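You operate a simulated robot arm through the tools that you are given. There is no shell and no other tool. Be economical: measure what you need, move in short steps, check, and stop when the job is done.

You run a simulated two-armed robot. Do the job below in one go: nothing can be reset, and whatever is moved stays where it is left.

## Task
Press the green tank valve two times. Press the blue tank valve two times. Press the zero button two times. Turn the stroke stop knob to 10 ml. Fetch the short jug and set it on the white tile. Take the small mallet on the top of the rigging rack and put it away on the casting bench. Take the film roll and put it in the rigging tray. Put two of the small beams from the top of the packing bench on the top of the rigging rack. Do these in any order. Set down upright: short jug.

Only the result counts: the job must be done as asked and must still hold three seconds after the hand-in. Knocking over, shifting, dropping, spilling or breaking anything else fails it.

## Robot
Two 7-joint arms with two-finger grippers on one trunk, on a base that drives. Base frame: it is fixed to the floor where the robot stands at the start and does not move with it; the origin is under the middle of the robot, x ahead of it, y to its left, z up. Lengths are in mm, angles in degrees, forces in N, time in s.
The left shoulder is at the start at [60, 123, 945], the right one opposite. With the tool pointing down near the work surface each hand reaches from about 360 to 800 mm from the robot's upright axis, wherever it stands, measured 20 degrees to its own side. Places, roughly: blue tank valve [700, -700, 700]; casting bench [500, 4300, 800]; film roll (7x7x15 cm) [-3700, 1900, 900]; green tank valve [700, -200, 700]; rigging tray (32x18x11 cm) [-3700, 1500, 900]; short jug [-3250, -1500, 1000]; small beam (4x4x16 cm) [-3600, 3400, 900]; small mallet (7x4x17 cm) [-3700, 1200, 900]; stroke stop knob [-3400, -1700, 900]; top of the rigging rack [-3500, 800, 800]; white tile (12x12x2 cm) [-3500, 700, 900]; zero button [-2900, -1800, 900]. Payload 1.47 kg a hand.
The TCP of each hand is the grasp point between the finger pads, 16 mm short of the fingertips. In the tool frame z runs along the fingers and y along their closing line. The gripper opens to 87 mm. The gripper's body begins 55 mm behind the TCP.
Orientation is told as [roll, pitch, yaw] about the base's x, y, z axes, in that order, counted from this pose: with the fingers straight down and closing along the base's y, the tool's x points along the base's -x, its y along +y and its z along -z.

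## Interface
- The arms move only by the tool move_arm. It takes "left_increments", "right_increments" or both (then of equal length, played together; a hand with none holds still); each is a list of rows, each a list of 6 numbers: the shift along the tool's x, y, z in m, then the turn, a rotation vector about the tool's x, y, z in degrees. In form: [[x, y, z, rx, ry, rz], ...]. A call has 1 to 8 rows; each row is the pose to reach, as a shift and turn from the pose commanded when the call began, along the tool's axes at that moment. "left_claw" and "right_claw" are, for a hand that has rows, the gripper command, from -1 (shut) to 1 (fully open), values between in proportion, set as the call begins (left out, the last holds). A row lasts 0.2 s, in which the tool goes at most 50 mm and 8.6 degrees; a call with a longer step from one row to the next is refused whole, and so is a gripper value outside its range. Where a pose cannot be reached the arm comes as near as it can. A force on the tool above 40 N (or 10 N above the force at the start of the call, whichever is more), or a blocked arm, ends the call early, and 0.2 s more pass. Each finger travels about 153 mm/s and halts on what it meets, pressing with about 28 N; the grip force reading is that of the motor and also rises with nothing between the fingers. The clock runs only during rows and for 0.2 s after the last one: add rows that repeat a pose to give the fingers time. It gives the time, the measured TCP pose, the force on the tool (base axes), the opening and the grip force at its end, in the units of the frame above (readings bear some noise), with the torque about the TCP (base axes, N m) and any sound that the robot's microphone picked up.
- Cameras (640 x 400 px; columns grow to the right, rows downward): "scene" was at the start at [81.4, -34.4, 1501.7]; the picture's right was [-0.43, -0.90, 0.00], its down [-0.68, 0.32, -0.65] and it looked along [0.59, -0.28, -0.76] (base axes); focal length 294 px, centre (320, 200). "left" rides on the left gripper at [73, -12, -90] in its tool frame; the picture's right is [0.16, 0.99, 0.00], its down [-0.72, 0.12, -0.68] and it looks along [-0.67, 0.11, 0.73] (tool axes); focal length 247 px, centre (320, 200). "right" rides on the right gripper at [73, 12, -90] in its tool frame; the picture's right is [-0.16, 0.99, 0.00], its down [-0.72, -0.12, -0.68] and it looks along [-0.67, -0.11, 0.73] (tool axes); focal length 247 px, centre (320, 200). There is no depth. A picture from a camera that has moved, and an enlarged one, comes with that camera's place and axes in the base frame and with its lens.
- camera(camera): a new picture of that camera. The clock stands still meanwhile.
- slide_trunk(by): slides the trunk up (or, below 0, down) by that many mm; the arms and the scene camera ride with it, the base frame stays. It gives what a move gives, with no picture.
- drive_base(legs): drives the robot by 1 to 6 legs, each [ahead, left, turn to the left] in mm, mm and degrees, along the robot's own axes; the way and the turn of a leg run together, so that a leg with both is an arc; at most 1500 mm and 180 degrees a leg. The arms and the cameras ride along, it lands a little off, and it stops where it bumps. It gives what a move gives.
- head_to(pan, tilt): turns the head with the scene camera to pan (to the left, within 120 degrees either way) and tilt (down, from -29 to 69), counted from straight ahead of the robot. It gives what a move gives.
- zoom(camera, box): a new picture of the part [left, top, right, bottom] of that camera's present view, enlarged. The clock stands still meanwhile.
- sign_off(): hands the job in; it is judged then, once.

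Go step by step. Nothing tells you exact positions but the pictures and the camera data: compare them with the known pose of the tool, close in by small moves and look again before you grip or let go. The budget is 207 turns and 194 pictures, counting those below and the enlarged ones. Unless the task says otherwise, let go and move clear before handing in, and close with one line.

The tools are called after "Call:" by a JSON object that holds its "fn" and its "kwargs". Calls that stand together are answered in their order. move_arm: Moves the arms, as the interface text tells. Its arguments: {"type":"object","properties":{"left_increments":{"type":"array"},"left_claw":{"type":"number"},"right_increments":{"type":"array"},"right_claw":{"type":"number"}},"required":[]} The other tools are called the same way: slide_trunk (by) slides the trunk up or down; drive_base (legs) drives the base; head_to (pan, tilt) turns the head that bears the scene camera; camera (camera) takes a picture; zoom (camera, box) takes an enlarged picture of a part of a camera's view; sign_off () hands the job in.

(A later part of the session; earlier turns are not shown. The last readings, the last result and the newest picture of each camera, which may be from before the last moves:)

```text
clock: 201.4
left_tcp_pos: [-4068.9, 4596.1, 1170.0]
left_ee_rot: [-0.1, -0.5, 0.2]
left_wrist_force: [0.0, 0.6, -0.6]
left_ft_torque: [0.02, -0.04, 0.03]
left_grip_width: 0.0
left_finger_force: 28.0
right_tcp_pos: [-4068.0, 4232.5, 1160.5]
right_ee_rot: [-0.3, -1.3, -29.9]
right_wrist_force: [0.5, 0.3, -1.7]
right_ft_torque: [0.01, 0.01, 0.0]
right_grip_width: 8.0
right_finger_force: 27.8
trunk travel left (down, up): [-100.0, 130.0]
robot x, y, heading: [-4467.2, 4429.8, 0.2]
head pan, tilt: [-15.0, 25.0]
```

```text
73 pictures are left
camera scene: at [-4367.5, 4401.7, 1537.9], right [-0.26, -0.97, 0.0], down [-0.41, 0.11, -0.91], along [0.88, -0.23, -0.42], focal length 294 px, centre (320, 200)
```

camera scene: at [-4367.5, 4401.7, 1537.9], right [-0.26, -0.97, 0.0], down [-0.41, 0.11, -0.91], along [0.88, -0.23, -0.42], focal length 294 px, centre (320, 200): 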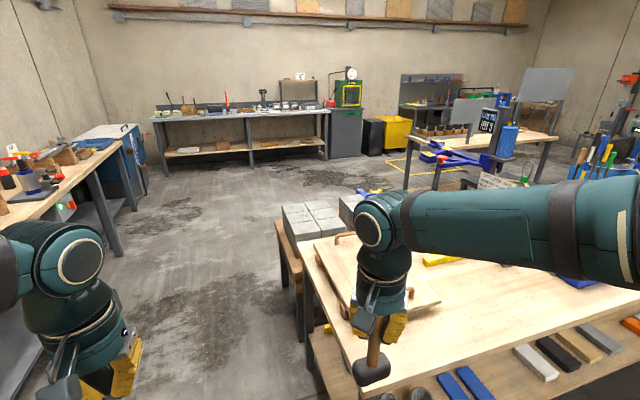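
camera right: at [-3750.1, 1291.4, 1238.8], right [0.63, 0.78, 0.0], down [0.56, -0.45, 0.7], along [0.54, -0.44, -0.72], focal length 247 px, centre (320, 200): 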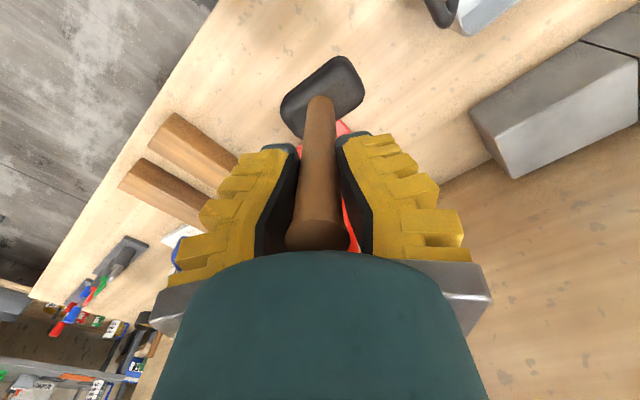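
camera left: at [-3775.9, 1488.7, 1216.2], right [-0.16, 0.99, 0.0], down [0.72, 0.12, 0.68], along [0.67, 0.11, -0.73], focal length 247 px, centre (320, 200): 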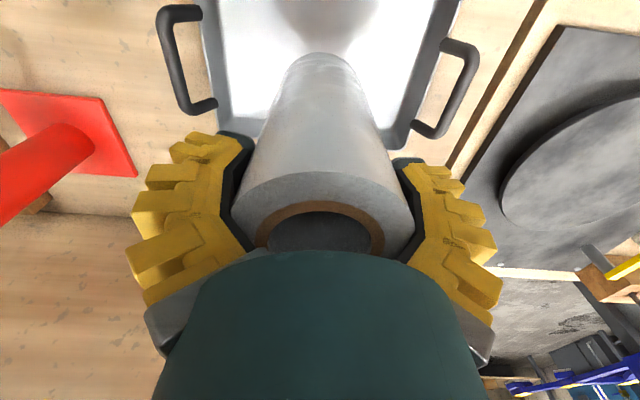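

The casting bench lies straight ahead along the far wall and the corridor at y about 4800 is free. I'll drive there.

Call:
{"fn": "drive_base", "kwargs": {"legs": [[1400, 400, 0], [1450, 0, 0], [1300, -250, 0]]}}

Call:
{"fn": "head_to", "kwargs": {"pan": 0, "tilt": 35}}

Call:
{"fn": "camera", "kwargs": {"camera": "scene"}}

```text
clock: 221.4
left_tcp_pos: [21.0, 4737.2, 1170.6]
left_ee_rot: [-0.2, -0.4, 0.5]
left_wrist_force: [0.0, 0.7, -0.1]
left_ft_torque: [-0.05, -0.01, 0.0]
left_grip_width: 0.0
left_finger_force: 28.2
right_tcp_pos: [25.1, 4371.6, 1159.4]
right_ee_rot: [-0.3, -1.2, -29.3]
right_wrist_force: [0.0, 0.1, -2.9]
right_ft_torque: [-0.02, 0.0, 0.04]
right_grip_width: 8.6
right_finger_force: 27.8
trunk travel left (down, up): [-100.0, 130.0]
robot x, y, heading: [-379.1, 4563.8, 0.8]
head pan, tilt: [-15.0, 25.0]
```

```text
clock: 222.1
left_tcp_pos: [20.9, 4737.0, 1168.8]
left_ee_rot: [-0.2, -0.5, 0.6]
left_wrist_force: [-0.5, 0.4, -0.4]
left_ft_torque: [0.01, -0.01, 0.01]
left_grip_width: 0.0
left_finger_force: 28.2
right_tcp_pos: [23.8, 4371.5, 1159.6]
right_ee_rot: [-0.4, -1.2, -29.3]
right_wrist_force: [0.3, 0.7, -2.6]
right_ft_torque: [0.0, -0.02, 0.0]
right_grip_width: 7.9
right_finger_force: 27.9
trunk travel left (down, up): [-100.0, 130.0]
robot x, y, heading: [-376.1, 4563.7, 0.7]
head pan, tilt: [0.0, 35.0]
```

```text
72 pictures are left
camera scene: at [-277.7, 4563.2, 1522.2], right [0.01, -1.0, 0.0], down [-0.57, -0.01, -0.82], along [0.82, 0.01, -0.57], focal length 294 px, centre (320, 200)
```

scene: 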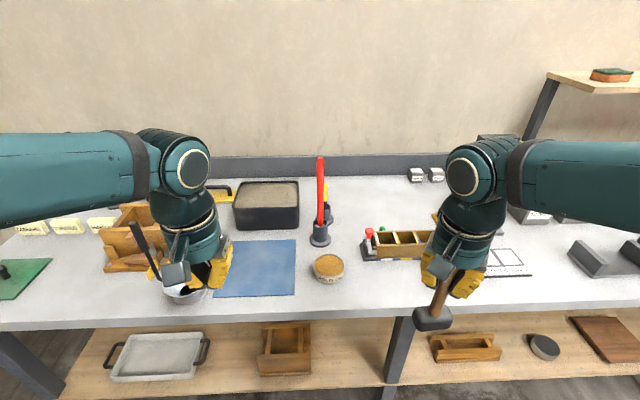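

There's free space on the casting bench at about [260, 4340], between the tin and the white plate. I'll drive a little closer and bring the mallet over it.

Call:
{"fn": "drive_base", "kwargs": {"legs": [[130, -30, -0.7]]}}

Call:
{"fn": "move_arm", "kwargs": {"right_increments": [[-0.035, 0.02, 0, 0, 0, 0], [-0.07, 0.04, 0.03, 0, 0, 0], [-0.085, 0.05, 0.07, 0, 0, 0]]}}

Call:
{"fn": "head_to", "kwargs": {"pan": -15, "tilt": 45}}

Call:
{"fn": "camera", "kwargs": {"camera": "scene"}}

Call:
{"fn": "camera", "kwargs": {"camera": "right"}}

```text
clock: 223.4
left_tcp_pos: [153.1, 4701.3, 1169.6]
left_ee_rot: [-0.1, -0.4, -0.2]
left_wrist_force: [-0.4, 0.7, 0.7]
left_ft_torque: [-0.01, 0.0, 0.01]
left_grip_width: 0.0
left_finger_force: 28.4
right_tcp_pos: [153.6, 4336.2, 1158.9]
right_ee_rot: [-0.3, -1.2, -30.2]
right_wrist_force: [0.9, -0.7, -3.0]
right_ft_torque: [0.03, 0.05, 0.05]
right_grip_width: 8.2
right_finger_force: 27.9
trunk travel left (down, up): [-100.0, 130.0]
robot x, y, heading: [-248.1, 4535.2, -0.2]
head pan, tilt: [0.0, 35.0]
```

```text
refused: row 2 steps farther than a row can; nothing moved
```

```text
clock: 224.2
left_tcp_pos: [152.9, 4702.1, 1170.5]
left_ee_rot: [-0.3, -0.5, -0.2]
left_wrist_force: [0.2, 0.3, 0.4]
left_ft_torque: [-0.01, 0.02, -0.03]
left_grip_width: 0.1
left_finger_force: 27.9
right_tcp_pos: [150.6, 4336.7, 1159.4]
right_ee_rot: [-0.4, -1.2, -30.2]
right_wrist_force: [0.8, -0.1, -3.4]
right_ft_torque: [-0.01, 0.0, 0.02]
right_grip_width: 8.2
right_finger_force: 27.9
trunk travel left (down, up): [-100.0, 130.0]
robot x, y, heading: [-247.4, 4530.6, -0.3]
head pan, tilt: [-15.0, 45.0]
```

```text
71 pictures are left
camera scene: at [-157.8, 4511.4, 1507.4], right [-0.26, -0.96, 0.0], down [-0.68, 0.19, -0.71], along [0.68, -0.19, -0.71], focal length 294 px, centre (320, 200)
```

scene: 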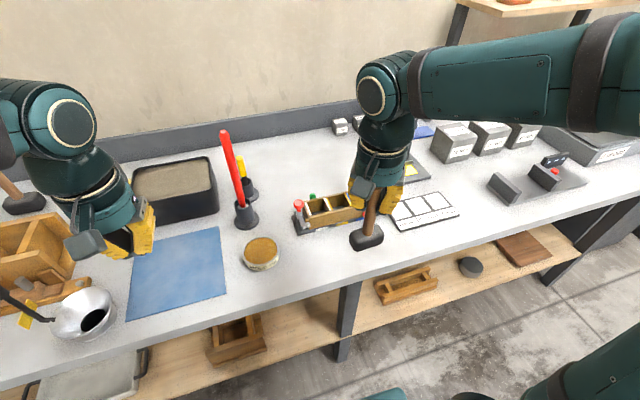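

```text
70 pictures are left
camera right: at [92.2, 4385.0, 1247.8], right [0.63, 0.77, 0.0], down [0.56, -0.45, 0.7], along [0.54, -0.44, -0.72], focal length 247 px, centre (320, 200)
```

right: 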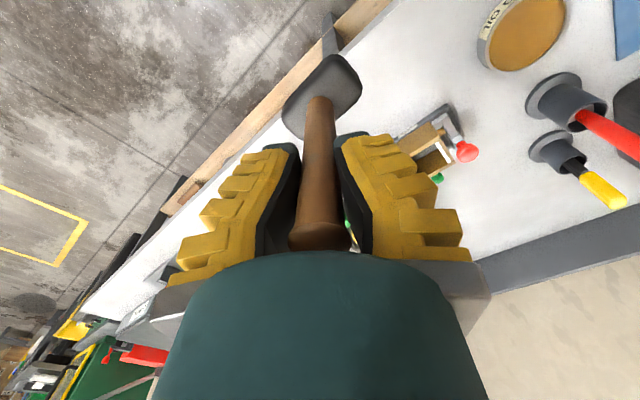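

The spot at [262, 4365] is clear on all sides. I'll carry the mallet there and lower it partway.

Call:
{"fn": "move_arm", "kwargs": {"right_increments": [[-0.027, 0.027, 0, 0, 0, 0], [-0.054, 0.054, 0, 0, 0, 0], [-0.081, 0.08, 0, 0, 0, 0], [-0.081, 0.08, 0.045, 0, 0, 0], [-0.081, 0.08, 0.09, 0, 0, 0], [-0.081, 0.08, 0.13, 0, 0, 0], [-0.081, 0.08, 0.155, 0, 0, 0]]}}

Call:
{"fn": "zoom", "kwargs": {"camera": "scene", "box": [230, 150, 450, 310]}}

```text
clock: 225.8
left_tcp_pos: [153.1, 4701.5, 1170.5]
left_ee_rot: [-0.2, -0.5, -0.2]
left_wrist_force: [0.5, -0.2, 0.5]
left_ft_torque: [0.03, -0.03, 0.0]
left_grip_width: 0.1
left_finger_force: 28.1
right_tcp_pos: [264.4, 4365.1, 1005.3]
right_ee_rot: [-0.3, -1.3, -30.1]
right_wrist_force: [-0.2, -1.5, -3.2]
right_ft_torque: [0.01, 0.01, -0.01]
right_grip_width: 8.2
right_finger_force: 27.4
trunk travel left (down, up): [-100.0, 130.0]
robot x, y, heading: [-248.1, 4532.9, -0.3]
head pan, tilt: [-15.0, 45.0]
```

```text
2.50 times, centred on (340, 230) of scene
camera zoom: at [-157.2, 4511.5, 1507.3], right [-0.26, -0.96, 0.0], down [-0.68, 0.19, -0.71], along [0.68, -0.19, -0.71], focal length 735 px, centre (270, 125)
```

zoom: 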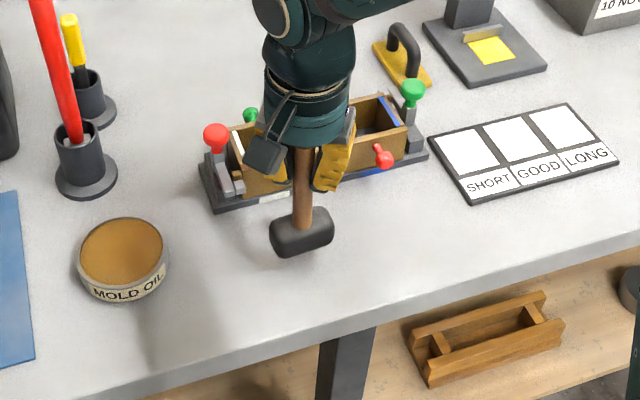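

Clear of everything around. I'll lower the mallet further in small steps until it touches.

Call:
{"fn": "move_arm", "kwargs": {"right_increments": [[0, 0, 0.015, 0, 0, 0], [0, 0, 0.025, 0, 0, 0], [0, 0, 0.03, 0, 0, 0], [0, 0, 0.035, 0, 0, 0], [0, 0, 0.04, 0, 0, 0], [0, 0, 0.044, 0, 0, 0]]}}

Call:
{"fn": "zoom", "kwargs": {"camera": "scene", "box": [230, 150, 450, 310]}}

```text
clock: 227.2
left_tcp_pos: [152.4, 4701.0, 1168.6]
left_ee_rot: [-0.1, -0.5, -0.2]
left_wrist_force: [-0.3, -0.2, -0.4]
left_ft_torque: [-0.02, 0.01, 0.0]
left_grip_width: 0.0
left_finger_force: 28.1
right_tcp_pos: [265.8, 4361.5, 963.3]
right_ee_rot: [-0.1, -1.5, -30.2]
right_wrist_force: [5.8, -7.2, 27.2]
right_ft_torque: [-0.1, -0.16, 0.0]
right_grip_width: 18.2
right_finger_force: 28.3
trunk travel left (down, up): [-100.0, 130.0]
robot x, y, heading: [-249.9, 4531.0, -0.6]
head pan, tilt: [-15.0, 45.0]
```

```text
2.50 times, centred on (340, 230) of scene
camera zoom: at [-159.1, 4511.0, 1507.6], right [-0.26, -0.96, 0.0], down [-0.68, 0.19, -0.71], along [0.68, -0.19, -0.71], focal length 735 px, centre (270, 125)
```

zoom: 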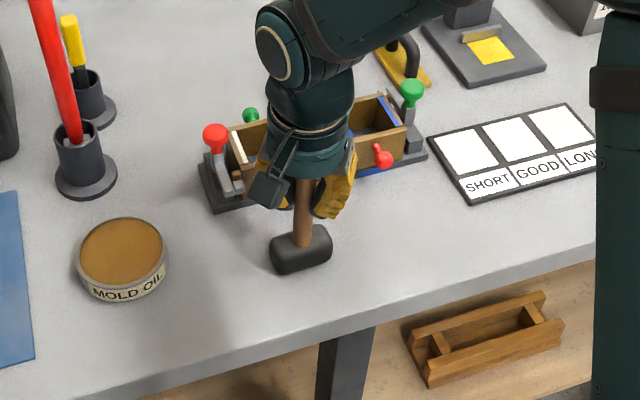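

The mallet stands on the bench. I'll ease off, open and rise.

Call:
{"fn": "move_arm", "kwargs": {"right_increments": [[0, 0, -0.003, 0, 0, 0], [0, 0, -0.003, 0, 0, 0]]}}

Call:
{"fn": "move_arm", "kwargs": {"right_increments": [[0, 0, 0, 0, 0, 0], [0, 0, 0, 0, 0, 0]], "right_claw": 0.3}}

Call:
{"fn": "move_arm", "kwargs": {"right_increments": [[0, 0, -0.02, 0, 0, 0], [0, 0, -0.05, 0, 0, 0], [0, 0, -0.09, 0, 0, 0], [0, 0, -0.13, 0, 0, 0], [0, 0, -0.17, 0, 0, 0], [0.03, -0.02, -0.19, 0, 0, 0], [0.06, -0.04, -0.19, 0, 0, 0]]}}

Call:
{"fn": "camera", "kwargs": {"camera": "scene"}}

```text
clock: 227.8
left_tcp_pos: [152.1, 4702.1, 1169.5]
left_ee_rot: [-0.1, -0.5, -0.2]
left_wrist_force: [0.1, 0.1, -0.7]
left_ft_torque: [-0.02, 0.01, -0.02]
left_grip_width: 0.0
left_finger_force: 28.1
right_tcp_pos: [263.1, 4362.7, 964.2]
right_ee_rot: [-0.4, -1.2, -30.1]
right_wrist_force: [-0.1, 0.0, -2.1]
right_ft_torque: [0.02, -0.07, 0.01]
right_grip_width: 18.3
right_finger_force: 28.1
trunk travel left (down, up): [-100.0, 130.0]
robot x, y, heading: [-245.1, 4536.7, -0.2]
head pan, tilt: [-15.0, 45.0]
```

```text
clock: 228.4
left_tcp_pos: [152.9, 4702.1, 1169.9]
left_ee_rot: [-0.1, -0.5, -0.2]
left_wrist_force: [0.1, 0.1, -0.6]
left_ft_torque: [0.02, 0.0, 0.0]
left_grip_width: 0.0
left_finger_force: 28.6
right_tcp_pos: [265.8, 4361.9, 965.6]
right_ee_rot: [-0.3, -1.3, -30.3]
right_wrist_force: [0.9, -0.1, -0.6]
right_ft_torque: [0.0, -0.01, 0.0]
right_grip_width: 61.2
right_finger_force: 3.6
trunk travel left (down, up): [-100.0, 130.0]
robot x, y, heading: [-249.5, 4532.3, -0.5]
head pan, tilt: [-15.0, 45.0]
```

```text
clock: 230.0
left_tcp_pos: [152.8, 4702.0, 1169.6]
left_ee_rot: [-0.2, -0.5, -0.2]
left_wrist_force: [-0.3, 0.5, 0.1]
left_ft_torque: [-0.01, 0.02, -0.01]
left_grip_width: 0.0
left_finger_force: 28.5
right_tcp_pos: [190.1, 4364.4, 1153.8]
right_ee_rot: [-0.3, -1.3, -30.3]
right_wrist_force: [-0.6, 0.1, -0.2]
right_ft_torque: [-0.01, 0.0, 0.0]
right_grip_width: 61.3
right_finger_force: 3.6
trunk travel left (down, up): [-100.0, 130.0]
robot x, y, heading: [-246.1, 4536.7, -0.5]
head pan, tilt: [-15.0, 45.0]
```

```text
67 pictures are left
camera scene: at [-158.4, 4511.3, 1507.4], right [-0.26, -0.96, 0.0], down [-0.68, 0.19, -0.71], along [0.68, -0.19, -0.71], focal length 294 px, centre (320, 200)
```

scene: 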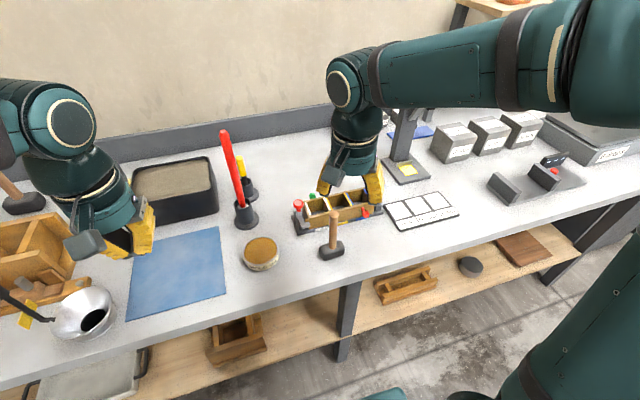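

The mallet is put away. Now I'll drive back the same way and stand in front of the packing bench.

Call:
{"fn": "drive_base", "kwargs": {"legs": [[-1300, 250, 0], [-1450, 0, 0], [-1400, -350, 0.5], [-80, -1000, 0]]}}

Call:
{"fn": "head_to", "kwargs": {"pan": 0, "tilt": 32}}

Call:
{"fn": "camera", "kwargs": {"camera": "scene"}}

```text
clock: 259.1
left_tcp_pos: [-4067.4, 3604.5, 1169.5]
left_ee_rot: [-0.2, -0.5, 0.9]
left_wrist_force: [-0.1, -0.1, 0.0]
left_ft_torque: [0.0, 0.01, 0.03]
left_grip_width: 0.1
left_finger_force: 27.5
right_tcp_pos: [-4022.2, 3266.9, 1154.4]
right_ee_rot: [-0.3, -1.3, -29.0]
right_wrist_force: [-0.2, -0.7, -0.5]
right_ft_torque: [-0.02, 0.03, -0.01]
right_grip_width: 61.3
right_finger_force: 3.2
trunk travel left (down, up): [-100.0, 130.0]
robot x, y, heading: [-4464.9, 3431.2, 1.2]
head pan, tilt: [-15.0, 45.0]
```

```text
clock: 259.9
left_tcp_pos: [-4067.7, 3605.2, 1169.5]
left_ee_rot: [-0.2, -0.5, 0.9]
left_wrist_force: [0.0, -0.1, 0.3]
left_ft_torque: [-0.01, 0.03, 0.01]
left_grip_width: 0.0
left_finger_force: 28.0
right_tcp_pos: [-4022.2, 3266.5, 1154.4]
right_ee_rot: [-0.2, -1.3, -29.0]
right_wrist_force: [-0.6, -0.4, -0.3]
right_ft_torque: [0.0, 0.0, -0.01]
right_grip_width: 61.3
right_finger_force: 4.0
trunk travel left (down, up): [-100.0, 130.0]
robot x, y, heading: [-4461.8, 3430.1, 0.6]
head pan, tilt: [0.0, 32.0]
```

```text
66 pictures are left
camera scene: at [-4363.3, 3429.3, 1526.8], right [0.01, -1.0, 0.0], down [-0.53, -0.01, -0.85], along [0.85, 0.01, -0.53], focal length 294 px, centre (320, 200)
```

scene: 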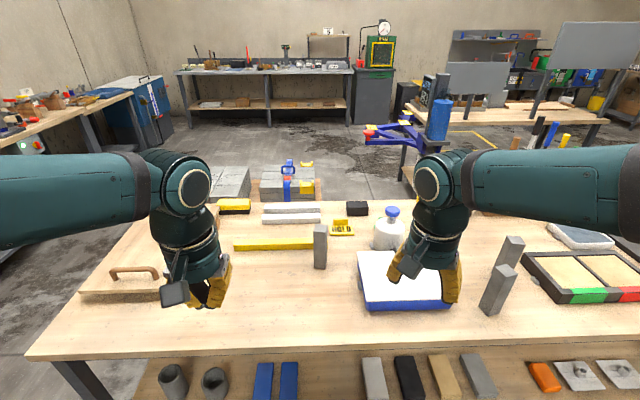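

Three grey beams stand upright on the packing bench: one at about [-3714, 3438] and two near y 2950. I'll drive up so each hand can take one.

Call:
{"fn": "drive_base", "kwargs": {"legs": [[195, -140, -0.6]]}}

Call:
{"fn": "head_to", "kwargs": {"pan": -5, "tilt": 45}}

Call:
{"fn": "camera", "kwargs": {"camera": "scene"}}

Call:
{"fn": "camera", "kwargs": {"camera": "left"}}

Call:
{"fn": "camera", "kwargs": {"camera": "right"}}

```text
clock: 261.7
left_tcp_pos: [-3868.5, 3461.8, 1168.7]
left_ee_rot: [-0.2, -0.5, 0.3]
left_wrist_force: [-0.1, 0.0, -0.1]
left_ft_torque: [0.03, 0.04, 0.0]
left_grip_width: 0.2
left_finger_force: 27.8
right_tcp_pos: [-3827.7, 3123.3, 1153.2]
right_ee_rot: [-0.2, -1.3, -29.6]
right_wrist_force: [0.1, -0.5, 0.2]
right_ft_torque: [0.01, 0.02, 0.0]
right_grip_width: 61.5
right_finger_force: 3.1
trunk travel left (down, up): [-100.0, 130.0]
robot x, y, heading: [-4264.3, 3290.5, 0.3]
head pan, tilt: [0.0, 32.0]
```

```text
clock: 262.5
left_tcp_pos: [-3870.3, 3462.1, 1169.4]
left_ee_rot: [-0.2, -0.4, 0.3]
left_wrist_force: [-0.6, 0.1, -0.6]
left_ft_torque: [0.0, -0.01, -0.03]
left_grip_width: 0.3
left_finger_force: 28.1
right_tcp_pos: [-3828.1, 3125.3, 1154.4]
right_ee_rot: [-0.2, -1.3, -29.6]
right_wrist_force: [-0.4, -1.3, 0.6]
right_ft_torque: [0.01, -0.02, 0.04]
right_grip_width: 61.5
right_finger_force: 3.4
trunk travel left (down, up): [-100.0, 130.0]
robot x, y, heading: [-4265.8, 3288.3, 0.2]
head pan, tilt: [-5.0, 45.0]
```

```text
65 pictures are left
camera scene: at [-4175.3, 3283.4, 1507.4], right [-0.08, -1.0, 0.0], down [-0.7, 0.06, -0.71], along [0.71, -0.06, -0.71], focal length 294 px, centre (320, 200)
```

scene: 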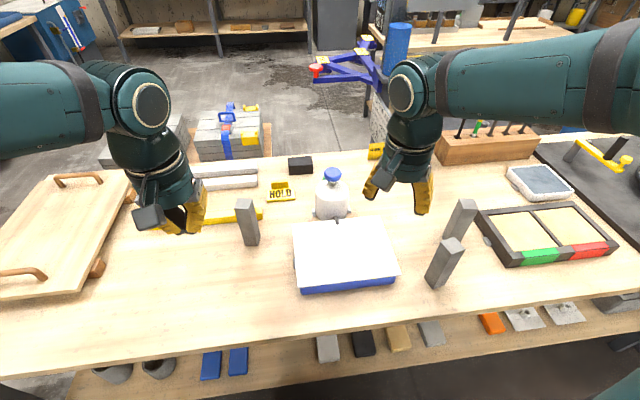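

```text
64 pictures are left
camera left: at [-3943.0, 3451.6, 1259.4], right [-0.16, 0.99, -0.01], down [0.72, 0.12, 0.69], along [0.68, 0.11, -0.73], focal length 247 px, centre (320, 200)
```

left: 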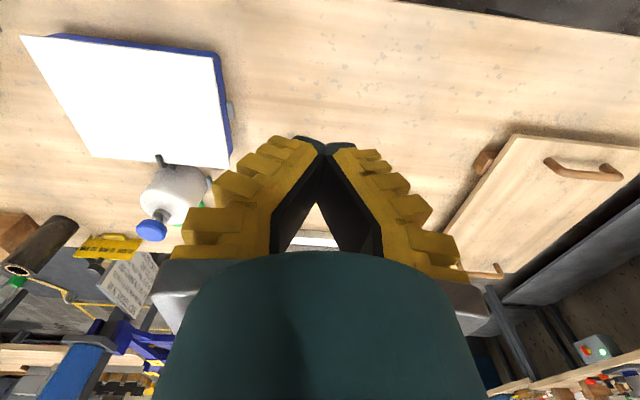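

```text
63 pictures are left
camera right: at [-3887.0, 3171.8, 1241.7], right [0.63, 0.78, 0.0], down [0.56, -0.45, 0.7], along [0.54, -0.44, -0.72], focal length 247 px, centre (320, 200)
```

right: 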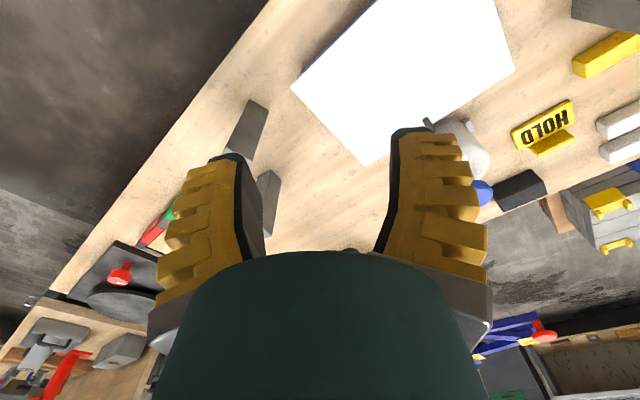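

I'll enlarge the beams to measure place and orientation.

Call:
{"fn": "zoom", "kwargs": {"camera": "scene", "box": [210, 180, 290, 260]}}

Call:
{"fn": "zoom", "kwargs": {"camera": "scene", "box": [410, 190, 500, 300]}}

```text
5.00 times, centred on (250, 220) of scene
camera zoom: at [-4175.3, 3283.4, 1507.4], right [-0.08, -1.0, 0.0], down [-0.7, 0.06, -0.71], along [0.71, -0.06, -0.71], focal length 1470 px, centre (670, 100)
```

zoom: 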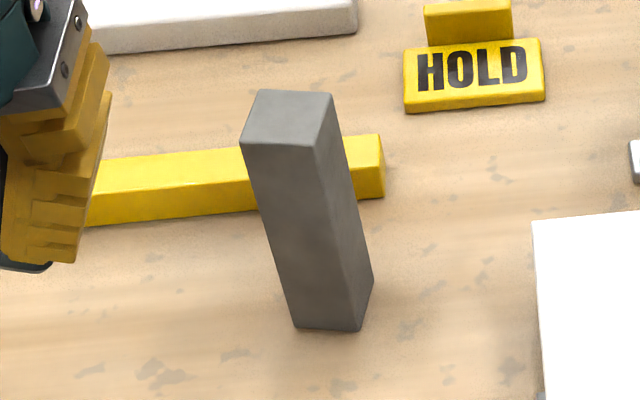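

```text
3.64 times, centred on (455, 245) of scene
camera zoom: at [-4175.3, 3283.4, 1507.4], right [-0.08, -1.0, 0.0], down [-0.7, 0.06, -0.71], along [0.71, -0.06, -0.71], focal length 1069 px, centre (-171, 36)
```

zoom: 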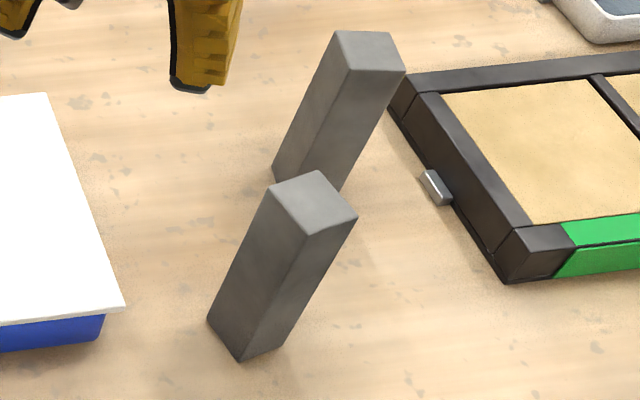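

Beam A stands at about [-3630, 3437] turned -9 degrees, beam B at [-3801, 2949] turned about +15 degrees, tops near z 965. I'll bring both open hands above them with matching turns.

Call:
{"fn": "move_arm", "kwargs": {"left_increments": [[-0.04, -0.004, 0, 0, 0, 1.5], [-0.08, -0.008, 0, 0, 0, 3], [-0.12, -0.012, 0, 0, 0, 4.5], [-0.16, -0.016, 0, 0, 0, 6], [-0.2, -0.02, 0, 0, 0, 7.5], [-0.239, -0.025, 0, 0, 0, 8.9], [-0.239, -0.025, 0.04, 0, 0, 8.9], [-0.239, -0.025, 0.08, 0, 0, 8.9]], "right_increments": [[-0.018, -0.023, 0, 0, 0, -7.4], [-0.037, -0.047, 0, 0, 0, -14.8], [-0.055, -0.07, 0, 0, 0, -22.3], [-0.074, -0.093, 0, 0, 0, -29.7], [-0.092, -0.117, 0, 0, 0, -37.2], [-0.11, -0.14, 0, 0, 0, -44.6], [-0.11, -0.14, 0.035, 0, 0, -44.6], [-0.11, -0.14, 0.07, 0, 0, -44.6]], "left_claw": 1, "right_claw": 1}}

Call:
{"fn": "camera", "kwargs": {"camera": "left"}}

Call:
{"fn": "camera", "kwargs": {"camera": "right"}}

Call:
{"fn": "camera", "kwargs": {"camera": "scene"}}

```text
clock: 264.3
left_tcp_pos: [-3627.4, 3435.6, 1092.1]
left_ee_rot: [-0.1, -0.4, -8.6]
left_wrist_force: [0.1, -1.1, -0.5]
left_ft_torque: [0.0, 0.02, 0.03]
left_grip_width: 87.0
left_finger_force: 0.1
right_tcp_pos: [-3800.1, 2946.8, 1084.5]
right_ee_rot: [-1.1, -0.7, 14.9]
right_wrist_force: [-0.3, -0.7, -0.4]
right_ft_torque: [0.01, 0.01, -0.05]
right_grip_width: 87.1
right_finger_force: 0.1
trunk travel left (down, up): [-100.0, 130.0]
robot x, y, heading: [-4269.8, 3287.2, 0.1]
head pan, tilt: [-5.0, 45.0]
```

```text
60 pictures are left
camera left: at [-3702.4, 3437.4, 1180.8], right [-0.01, 1.0, 0.0], down [0.73, 0.01, 0.69], along [0.69, 0.0, -0.73], focal length 247 px, centre (320, 200)
```

left: 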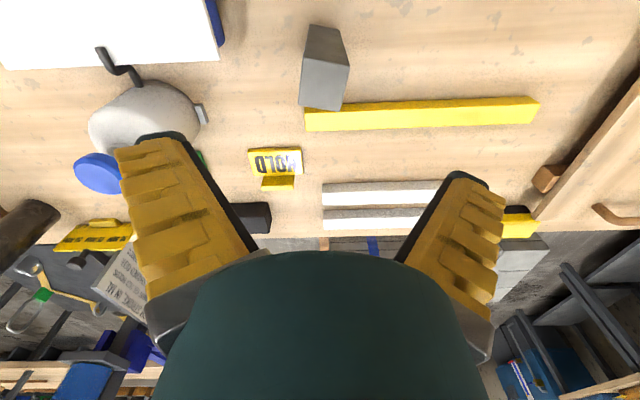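

```text
59 pictures are left
camera right: at [-3874.9, 2940.7, 1173.1], right [-0.1, 0.99, -0.02], down [0.72, 0.09, 0.69], along [0.69, 0.06, -0.72], focal length 247 px, centre (320, 200)
```

right: 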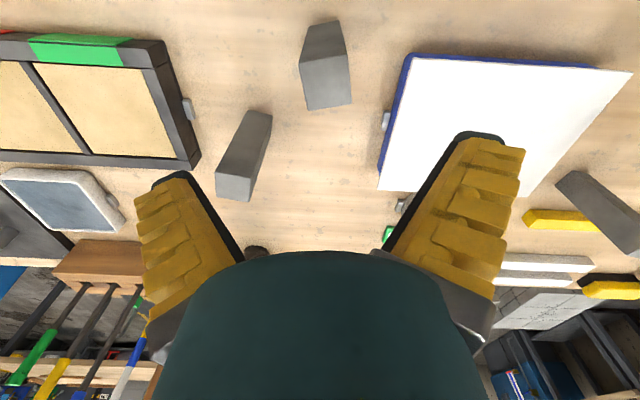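

```text
58 pictures are left
camera scene: at [-4173.5, 3282.8, 1507.2], right [-0.08, -1.0, 0.0], down [-0.71, 0.06, -0.71], along [0.7, -0.06, -0.71], focal length 294 px, centre (320, 200)
```

scene: 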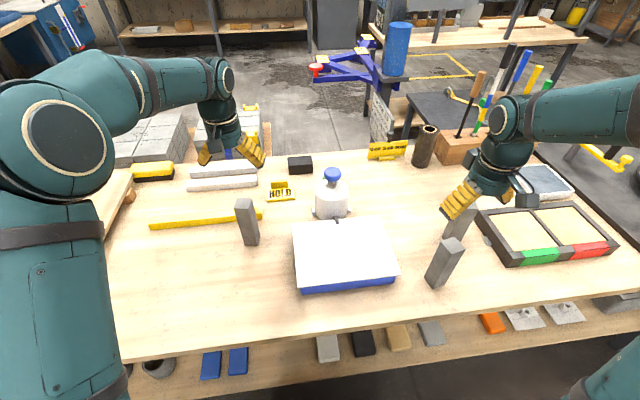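

Both beams are squarely below the open hands, tops near z 950. I'll descend around them with both hands.

Call:
{"fn": "move_arm", "kwargs": {"left_increments": [[-0.003, 0.003, 0.045, 0, 0, 0], [-0.003, 0.003, 0.09, 0, 0, 0], [-0.003, 0.003, 0.13, 0, 0, 0], [-0.003, 0.003, 0.16, 0, 0, 0], [-0.003, 0.003, 0.172, 0, 0, 0], [-0.003, 0.003, 0.172, 0, 0, 0]], "right_increments": [[0, 0.002, 0.045, 0, 0, 0], [0, 0.002, 0.09, 0, 0, 0], [0, 0.002, 0.13, 0, 0, 0], [0, 0.002, 0.155, 0, 0, 0], [0, 0.002, 0.165, 0, 0, 0], [0, 0.002, 0.165, 0, 0, 0]]}}

Call:
{"fn": "camera", "kwargs": {"camera": "left"}}

Call:
{"fn": "camera", "kwargs": {"camera": "right"}}

```text
clock: 265.7
left_tcp_pos: [-3623.5, 3441.0, 920.4]
left_ee_rot: [-0.2, -0.5, -8.6]
left_wrist_force: [0.6, 0.2, -0.2]
left_ft_torque: [0.0, -0.02, 0.02]
left_grip_width: 86.8
left_finger_force: 0.0
right_tcp_pos: [-3796.9, 2946.8, 922.2]
right_ee_rot: [-1.1, -0.8, 15.1]
right_wrist_force: [-0.7, 0.5, -0.3]
right_ft_torque: [0.03, -0.01, 0.01]
right_grip_width: 87.0
right_finger_force: 0.0
trunk travel left (down, up): [-100.0, 130.0]
robot x, y, heading: [-4267.4, 3289.9, 0.0]
head pan, tilt: [-5.0, 45.0]
```

```text
57 pictures are left
camera left: at [-3698.0, 3441.7, 1009.7], right [-0.01, 1.0, 0.0], down [0.73, 0.01, 0.69], along [0.69, 0.0, -0.73], focal length 247 px, centre (320, 200)
```

left: 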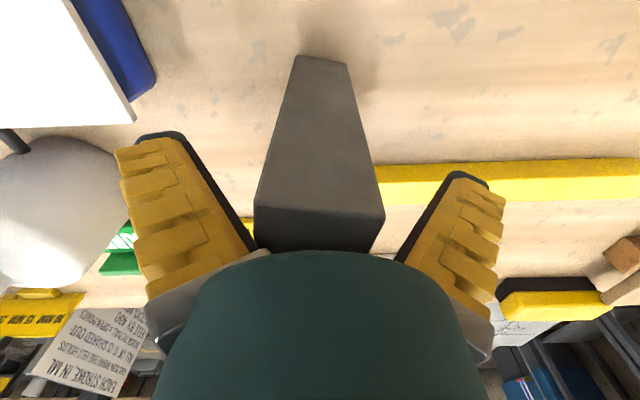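

```text
56 pictures are left
camera right: at [-3872.2, 2940.7, 1010.6], right [-0.1, 0.99, -0.02], down [0.72, 0.09, 0.69], along [0.69, 0.06, -0.72], focal length 247 px, centre (320, 200)
```

right: 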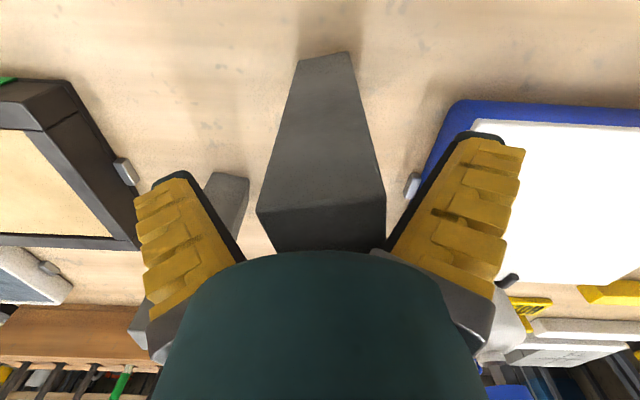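

Both beams are centred between the pads. I'll close both hands and then lift slowly.

Call:
{"fn": "move_arm", "kwargs": {"left_increments": [[0, 0, 0, 0, 0, 0], [0, 0, 0, 0, 0, 0], [0, 0, 0, 0, 0, 0], [0, 0, 0, 0, 0, 0]], "right_increments": [[0, 0, 0, 0, 0, 0], [0, 0, 0, 0, 0, 0], [0, 0, 0, 0, 0, 0], [0, 0, 0, 0, 0, 0]], "left_claw": -1, "right_claw": -1}}

Call:
{"fn": "move_arm", "kwargs": {"left_increments": [[0, 0, -0.005, 0, 0, 0], [0, 0, -0.015, 0, 0, 0], [0, 0, -0.03, 0, 0, 0], [0, 0, -0.055, 0, 0, 0], [0, 0, -0.085, 0, 0, 0], [0, 0, -0.12, 0, 0, 0], [0, 0, -0.16, 0, 0, 0], [0, 0, -0.2, 0, 0, 0]], "right_increments": [[0, 0, -0.005, 0, 0, 0], [0, 0, -0.015, 0, 0, 0], [0, 0, -0.03, 0, 0, 0], [0, 0, -0.055, 0, 0, 0], [0, 0, -0.085, 0, 0, 0], [0, 0, -0.12, 0, 0, 0], [0, 0, -0.16, 0, 0, 0], [0, 0, -0.2, 0, 0, 0]]}}

Call:
{"fn": "camera", "kwargs": {"camera": "scene"}}

```text
clock: 266.7
left_tcp_pos: [-3623.6, 3439.9, 922.5]
left_ee_rot: [-0.2, -0.7, -8.5]
left_wrist_force: [1.3, -4.4, 10.3]
left_ft_torque: [-0.21, 0.19, 0.06]
left_grip_width: 36.6
left_finger_force: 28.2
right_tcp_pos: [-3797.4, 2947.2, 922.2]
right_ee_rot: [-1.1, -0.8, 15.1]
right_wrist_force: [2.6, 5.2, 7.8]
right_ft_torque: [0.22, 0.02, -0.04]
right_grip_width: 36.1
right_finger_force: 28.0
trunk travel left (down, up): [-100.0, 130.0]
robot x, y, heading: [-4270.3, 3292.7, -0.1]
head pan, tilt: [-5.0, 45.0]
```

```text
clock: 268.5
left_tcp_pos: [-3627.2, 3439.4, 1119.7]
left_ee_rot: [-0.2, -0.5, -8.5]
left_wrist_force: [-0.6, 0.6, -5.9]
left_ft_torque: [0.0, -0.07, 0.02]
left_grip_width: 34.9
left_finger_force: 28.5
right_tcp_pos: [-3802.8, 2948.8, 1123.3]
right_ee_rot: [-1.1, -0.7, 15.0]
right_wrist_force: [0.0, -0.6, -5.9]
right_ft_torque: [0.03, -0.06, 0.02]
right_grip_width: 34.9
right_finger_force: 28.5
trunk travel left (down, up): [-100.0, 130.0]
robot x, y, heading: [-4267.5, 3291.2, 0.1]
head pan, tilt: [-5.0, 45.0]
```

```text
55 pictures are left
camera scene: at [-4175.6, 3283.1, 1507.4], right [-0.08, -1.0, 0.0], down [-0.7, 0.06, -0.71], along [0.7, -0.06, -0.71], focal length 294 px, centre (320, 200)
```

scene: 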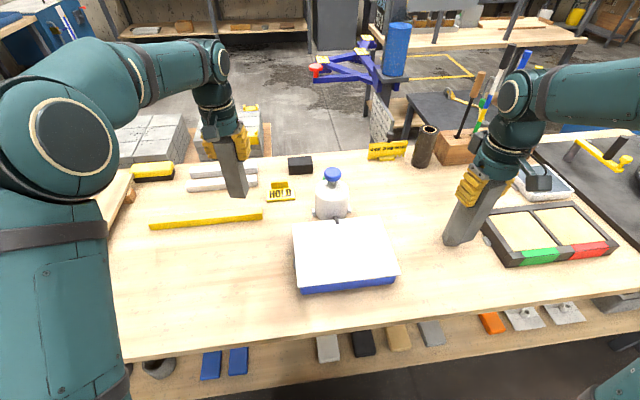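

Both beams are lifted securely. I'll draw the hands in close and then back off to drive to the rack.

Call:
{"fn": "move_arm", "kwargs": {"left_increments": [[0.038, -0.002, -0.005, 0, 0, 0], [0.077, -0.005, -0.01, 0, 0, 0], [0.115, -0.007, -0.015, 0, 0, 0], [0.154, -0.01, -0.02, 0, 0, 0], [0.192, -0.012, -0.025, 0, 0, 0], [0.23, -0.015, -0.03, 0, 0, 0]], "right_increments": [[-0.006, 0.022, -0.005, 0, 0, 0], [-0.012, 0.045, -0.01, 0, 0, 0], [-0.018, 0.067, -0.015, 0, 0, 0], [-0.024, 0.09, -0.02, 0, 0, 0], [-0.03, 0.112, -0.025, 0, 0, 0], [-0.036, 0.135, -0.03, 0, 0, 0]]}}

Call:
{"fn": "drive_base", "kwargs": {"legs": [[-280, 0, 0], [0, -1450, 0], [0, -350, 0]]}}

Call:
{"fn": "head_to", "kwargs": {"pan": 0, "tilt": 32}}

Call:
{"fn": "camera", "kwargs": {"camera": "scene"}}

```text
clock: 269.9
left_tcp_pos: [-3857.3, 3463.4, 1147.7]
left_ee_rot: [0.0, -0.7, -8.6]
left_wrist_force: [-0.3, -0.5, -5.1]
left_ft_torque: [-0.02, -0.04, -0.01]
left_grip_width: 34.9
left_finger_force: 28.0
right_tcp_pos: [-3800.7, 3091.0, 1151.7]
right_ee_rot: [-1.1, -0.7, 14.9]
right_wrist_force: [0.9, 0.5, -5.6]
right_ft_torque: [-0.01, -0.03, 0.0]
right_grip_width: 35.2
right_finger_force: 28.2
trunk travel left (down, up): [-100.0, 130.0]
robot x, y, heading: [-4264.0, 3289.8, 0.2]
head pan, tilt: [-5.0, 45.0]
```

```text
clock: 287.4
left_tcp_pos: [-4119.2, 1670.8, 1147.4]
left_ee_rot: [-0.1, -0.5, -8.6]
left_wrist_force: [0.8, 0.4, -6.1]
left_ft_torque: [-0.03, -0.02, 0.01]
left_grip_width: 34.9
left_finger_force: 28.1
right_tcp_pos: [-4064.4, 1300.1, 1150.4]
right_ee_rot: [-1.1, -0.8, 14.9]
right_wrist_force: [0.4, 0.6, -6.3]
right_ft_torque: [0.02, -0.03, 0.03]
right_grip_width: 34.8
right_finger_force: 27.6
trunk travel left (down, up): [-100.0, 130.0]
robot x, y, heading: [-4533.1, 1501.4, 0.4]
head pan, tilt: [-5.0, 45.0]
```

```text
clock: 288.2
left_tcp_pos: [-4119.7, 1671.2, 1146.1]
left_ee_rot: [-0.1, -0.6, -8.6]
left_wrist_force: [0.2, 0.2, -6.0]
left_ft_torque: [0.02, 0.0, -0.02]
left_grip_width: 34.6
left_finger_force: 28.0
right_tcp_pos: [-4065.7, 1300.5, 1149.4]
right_ee_rot: [-1.1, -0.7, 15.1]
right_wrist_force: [0.4, -0.1, -6.6]
right_ft_torque: [0.03, -0.03, 0.0]
right_grip_width: 34.9
right_finger_force: 27.8
trunk travel left (down, up): [-100.0, 130.0]
robot x, y, heading: [-4532.3, 1502.8, 0.6]
head pan, tilt: [0.0, 32.0]
```

```text
54 pictures are left
camera scene: at [-4431.1, 1500.7, 1526.7], right [0.0, -1.0, 0.0], down [-0.53, 0.0, -0.85], along [0.85, 0.0, -0.53], focal length 294 px, centre (320, 200)
```

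scene: 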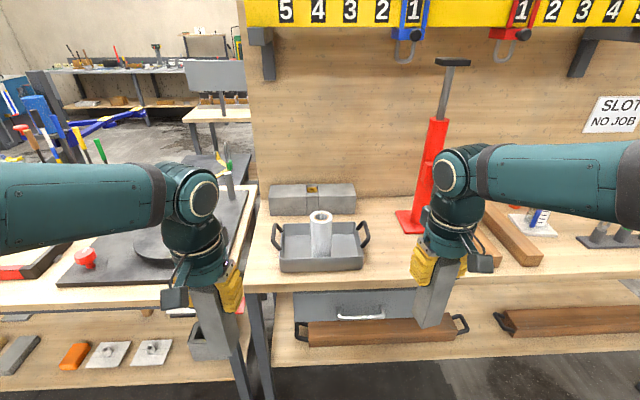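

Both beams are still held firmly. I'll drive up to the rack and place the right beam on the free spot where the mallet had stood.

Call:
{"fn": "drive_base", "kwargs": {"legs": [[372, -50, -0.6]]}}

Call:
{"fn": "head_to", "kwargs": {"pan": -10, "tilt": 45}}

Call:
{"fn": "camera", "kwargs": {"camera": "scene"}}

```text
clock: 290.6
left_tcp_pos: [-3746.4, 1617.2, 1146.9]
left_ee_rot: [-0.1, -0.6, -9.3]
left_wrist_force: [0.9, -0.4, -6.0]
left_ft_torque: [-0.01, -0.01, 0.0]
left_grip_width: 35.1
left_finger_force: 28.5
right_tcp_pos: [-3698.0, 1244.5, 1150.7]
right_ee_rot: [-1.1, -0.8, 14.3]
right_wrist_force: [0.1, -0.1, -6.3]
right_ft_torque: [0.01, -0.03, -0.01]
right_grip_width: 34.7
right_finger_force: 27.7
trunk travel left (down, up): [-100.0, 130.0]
robot x, y, heading: [-4159.4, 1449.3, -0.3]
head pan, tilt: [0.0, 32.0]
```

```text
clock: 291.3
left_tcp_pos: [-3748.0, 1617.5, 1146.6]
left_ee_rot: [-0.1, -0.5, -9.2]
left_wrist_force: [0.6, 0.0, -5.6]
left_ft_torque: [-0.02, 0.0, 0.0]
left_grip_width: 34.9
left_finger_force: 27.8
right_tcp_pos: [-3697.1, 1244.8, 1151.1]
right_ee_rot: [-1.0, -0.8, 14.3]
right_wrist_force: [-0.1, 0.2, -6.1]
right_ft_torque: [0.02, -0.08, 0.02]
right_grip_width: 34.6
right_finger_force: 28.0
trunk travel left (down, up): [-100.0, 130.0]
robot x, y, heading: [-4162.3, 1448.4, -0.5]
head pan, tilt: [-10.0, 45.0]
```

```text
53 pictures are left
camera scene: at [-4070.2, 1435.4, 1507.4], right [-0.18, -0.98, 0.0], down [-0.7, 0.13, -0.71], along [0.7, -0.13, -0.71], focal length 294 px, centre (320, 200)
```

scene: 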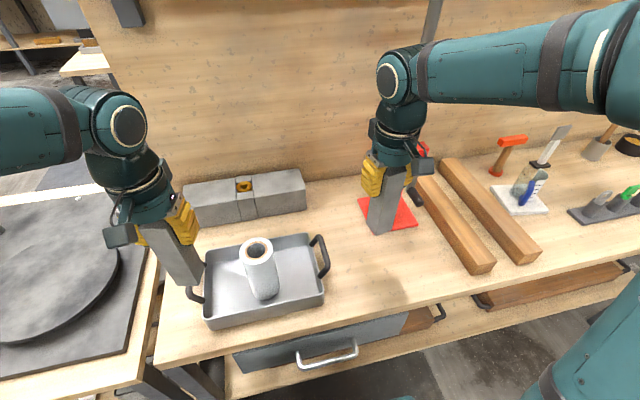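

The spot is clear. I'll lower the right beam to just above the rack top.

Call:
{"fn": "move_arm", "kwargs": {"right_increments": [[0.016, 0.009, 0.03, 0, 0, 0], [0.016, 0.009, 0.07, 0, 0, 0], [0.016, 0.009, 0.11, 0, 0, 0], [0.016, 0.009, 0.14, 0, 0, 0], [0.016, 0.009, 0.14, 0, 0, 0]]}}

Call:
{"fn": "zoom", "kwargs": {"camera": "scene", "box": [310, 120, 470, 280]}}

```text
clock: 292.5
left_tcp_pos: [-3747.8, 1616.1, 1148.0]
left_ee_rot: [-0.1, -0.5, -9.3]
left_wrist_force: [-0.1, -0.5, -5.9]
left_ft_torque: [0.02, -0.06, 0.0]
left_grip_width: 34.7
left_finger_force: 28.2
right_tcp_pos: [-3713.7, 1245.6, 1010.2]
right_ee_rot: [-1.0, -0.6, 14.3]
right_wrist_force: [-0.3, 0.4, -6.4]
right_ft_torque: [0.02, -0.07, 0.01]
right_grip_width: 34.8
right_finger_force: 28.3
trunk travel left (down, up): [-100.0, 130.0]
robot x, y, heading: [-4164.5, 1450.2, -0.2]
head pan, tilt: [-10.0, 45.0]
```

```text
2.50 times, centred on (390, 200) of scene
camera zoom: at [-4070.6, 1435.3, 1507.4], right [-0.18, -0.98, 0.0], down [-0.7, 0.13, -0.71], along [0.7, -0.13, -0.71], focal length 735 px, centre (145, 200)
```

zoom: 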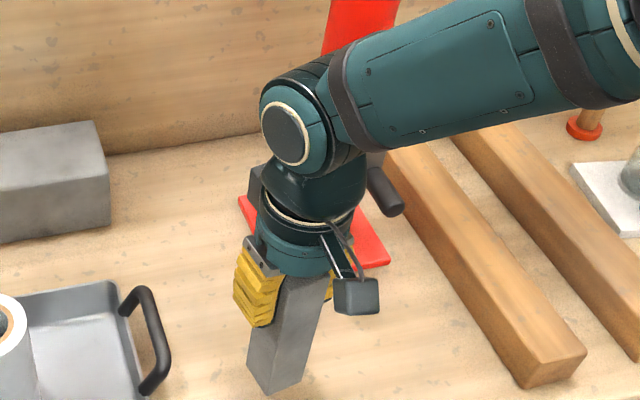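

Call:
{"fn": "move_arm", "kwargs": {"right_increments": [[0, 0, 0.004, 0, 0, 0], [0, 0, 0.008, 0, 0, 0], [0, 0, 0.012, 0, 0, 0], [0, 0, 0.016, 0, 0, 0], [0, 0, 0.02, 0, 0, 0]]}}

```text
clock: 293.7
left_tcp_pos: [-3747.6, 1617.2, 1147.8]
left_ee_rot: [-0.1, -0.4, -9.3]
left_wrist_force: [0.6, 0.0, -5.7]
left_ft_torque: [-0.01, 0.03, 0.02]
left_grip_width: 34.6
left_finger_force: 27.7
right_tcp_pos: [-3713.8, 1246.5, 989.8]
right_ee_rot: [-1.0, -0.7, 14.3]
right_wrist_force: [-1.1, -0.1, -6.3]
right_ft_torque: [0.03, -0.03, 0.01]
right_grip_width: 34.9
right_finger_force: 28.3
trunk travel left (down, up): [-100.0, 130.0]
robot x, y, heading: [-4160.4, 1448.0, -0.6]
head pan, tilt: [-10.0, 45.0]
```

No contact yet at 990; I'll continue stepping down.

Call:
{"fn": "move_arm", "kwargs": {"right_increments": [[0, 0, 0.003, 0, 0, 0], [0, 0, 0.006, 0, 0, 0], [0, 0, 0.009, 0, 0, 0], [0, 0, 0.012, 0, 0, 0]]}}

Call:
{"fn": "zoom", "kwargs": {"camera": "scene", "box": [310, 120, 470, 280]}}

```text
clock: 294.7
left_tcp_pos: [-3747.1, 1617.2, 1146.7]
left_ee_rot: [-0.1, -0.5, -9.3]
left_wrist_force: [0.5, 0.5, -5.1]
left_ft_torque: [0.02, -0.05, 0.0]
left_grip_width: 34.8
left_finger_force: 27.7
right_tcp_pos: [-3712.8, 1246.7, 977.8]
right_ee_rot: [-1.1, -0.6, 14.4]
right_wrist_force: [0.3, -0.2, -6.5]
right_ft_torque: [-0.01, -0.05, 0.01]
right_grip_width: 34.6
right_finger_force: 27.9
trunk travel left (down, up): [-100.0, 130.0]
robot x, y, heading: [-4164.2, 1450.3, -0.5]
head pan, tilt: [-10.0, 45.0]
```

```text
2.50 times, centred on (390, 200) of scene
camera zoom: at [-4070.0, 1435.3, 1507.3], right [-0.18, -0.98, 0.0], down [-0.7, 0.13, -0.71], along [0.69, -0.13, -0.71], focal length 735 px, centre (145, 200)
```

zoom: 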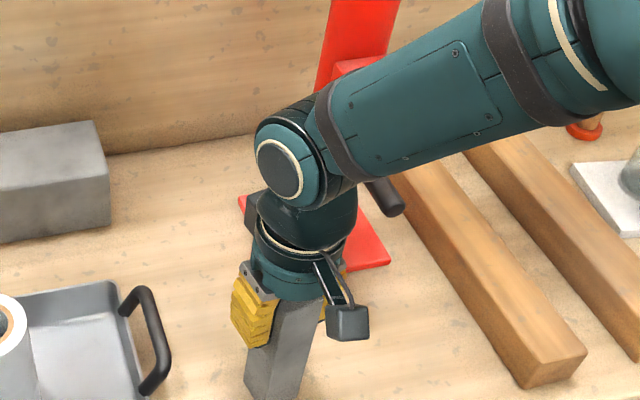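

Call:
{"fn": "move_arm", "kwargs": {"right_increments": [[0, 0, 0.003, 0, 0, 0], [0, 0, 0.006, 0, 0, 0], [0, 0, 0.009, 0, 0, 0], [0, 0, 0.012, 0, 0, 0], [0, 0, 0.015, 0, 0, 0]]}}

```text
clock: 295.9
left_tcp_pos: [-3749.2, 1617.8, 1146.9]
left_ee_rot: [-0.1, -0.4, -9.3]
left_wrist_force: [0.4, -0.5, -4.7]
left_ft_torque: [0.0, -0.01, -0.02]
left_grip_width: 34.8
left_finger_force: 28.2
right_tcp_pos: [-3711.2, 1246.7, 966.6]
right_ee_rot: [-1.2, -1.2, 14.2]
right_wrist_force: [-5.3, -1.2, 18.8]
right_ft_torque: [0.32, 0.77, 0.04]
right_grip_width: 41.4
right_finger_force: 27.9
trunk travel left (down, up): [-100.0, 130.0]
robot x, y, heading: [-4162.5, 1450.3, -0.5]
head pan, tilt: [-10.0, 45.0]
stopped in row 5 (right hand): the force on the tool passed its limit at 51 N (the readings are from after the stop); the commanded pose is now the measured one
```

The beam touches the rack. I'll ease up 2 mm, open, look, then rise.

Call:
{"fn": "move_arm", "kwargs": {"right_increments": [[0, 0, -0.002, 0, 0, 0], [0, 0, -0.002, 0, 0, 0]]}}

Call:
{"fn": "move_arm", "kwargs": {"right_increments": [[0, 0, 0, 0, 0, 0], [0, 0, 0, 0, 0, 0], [0, 0, 0, 0, 0, 0]], "right_claw": 0.6}}

Call:
{"fn": "zoom", "kwargs": {"camera": "scene", "box": [310, 120, 470, 280]}}

```text
clock: 296.5
left_tcp_pos: [-3747.5, 1617.0, 1147.4]
left_ee_rot: [0.0, -0.5, -9.4]
left_wrist_force: [-0.9, 0.0, -5.4]
left_ft_torque: [0.0, 0.0, 0.0]
left_grip_width: 34.8
left_finger_force: 27.5
right_tcp_pos: [-3710.9, 1245.9, 968.2]
right_ee_rot: [-1.2, -1.1, 14.3]
right_wrist_force: [-4.9, 1.8, 7.3]
right_ft_torque: [0.29, 0.39, 0.02]
right_grip_width: 39.2
right_finger_force: 28.3
trunk travel left (down, up): [-100.0, 130.0]
robot x, y, heading: [-4159.4, 1452.0, -0.4]
head pan, tilt: [-10.0, 45.0]
```

```text
clock: 297.3
left_tcp_pos: [-3747.9, 1616.4, 1147.1]
left_ee_rot: [-0.1, -0.5, -9.3]
left_wrist_force: [0.8, 0.5, -5.1]
left_ft_torque: [-0.01, 0.01, 0.02]
left_grip_width: 34.8
left_finger_force: 28.5
right_tcp_pos: [-3710.4, 1245.0, 968.4]
right_ee_rot: [-1.3, -1.2, 14.3]
right_wrist_force: [0.0, 0.1, -0.4]
right_ft_torque: [0.01, -0.01, 0.0]
right_grip_width: 73.3
right_finger_force: 2.9
trunk travel left (down, up): [-100.0, 130.0]
robot x, y, heading: [-4161.5, 1453.3, -0.6]
head pan, tilt: [-10.0, 45.0]
```

```text
2.50 times, centred on (390, 200) of scene
camera zoom: at [-4070.4, 1435.4, 1507.3], right [-0.18, -0.98, 0.0], down [-0.7, 0.13, -0.71], along [0.7, -0.13, -0.71], focal length 735 px, centre (145, 200)
```

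zoom: 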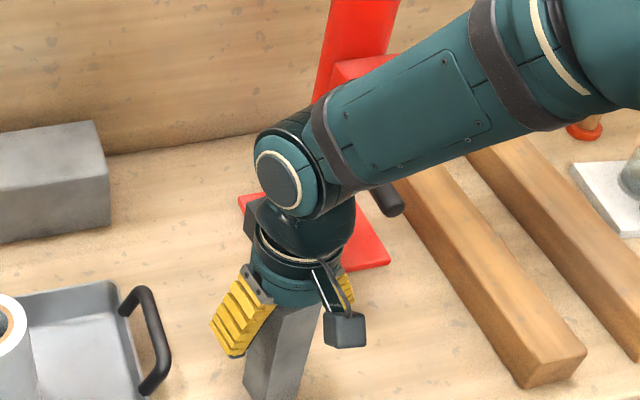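

It stands free. I'll rise straight up and then pull the right hand back.

Call:
{"fn": "move_arm", "kwargs": {"right_increments": [[0, 0, -0.025, 0, 0, 0], [0, 0, -0.06, 0, 0, 0], [0, 0, -0.1, 0, 0, 0], [0, 0, -0.14, 0, 0, 0], [0, 0, -0.18, 0, 0, 0], [0.04, 0, -0.2, 0, 0, 0], [0.08, 0, -0.2, 0, 0, 0]]}}

Call:
{"fn": "camera", "kwargs": {"camera": "scene"}}

```text
clock: 298.9
left_tcp_pos: [-3748.2, 1616.8, 1148.5]
left_ee_rot: [-0.1, -0.4, -9.3]
left_wrist_force: [-0.3, 0.3, -5.9]
left_ft_torque: [-0.03, -0.03, 0.0]
left_grip_width: 34.9
left_finger_force: 27.7
right_tcp_pos: [-3793.8, 1229.3, 1166.9]
right_ee_rot: [-1.3, -1.3, 14.4]
right_wrist_force: [-0.3, 0.5, 0.0]
right_ft_torque: [0.0, -0.03, -0.03]
right_grip_width: 73.3
right_finger_force: 2.1
trunk travel left (down, up): [-100.0, 130.0]
robot x, y, heading: [-4160.0, 1450.7, -0.1]
head pan, tilt: [-10.0, 45.0]
```

```text
49 pictures are left
camera scene: at [-4071.1, 1435.3, 1507.4], right [-0.18, -0.98, 0.0], down [-0.7, 0.13, -0.71], along [0.7, -0.13, -0.71], focal length 294 px, centre (320, 200)
```

scene: 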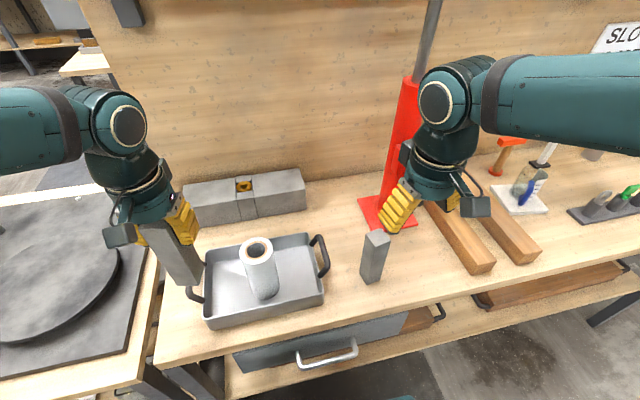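

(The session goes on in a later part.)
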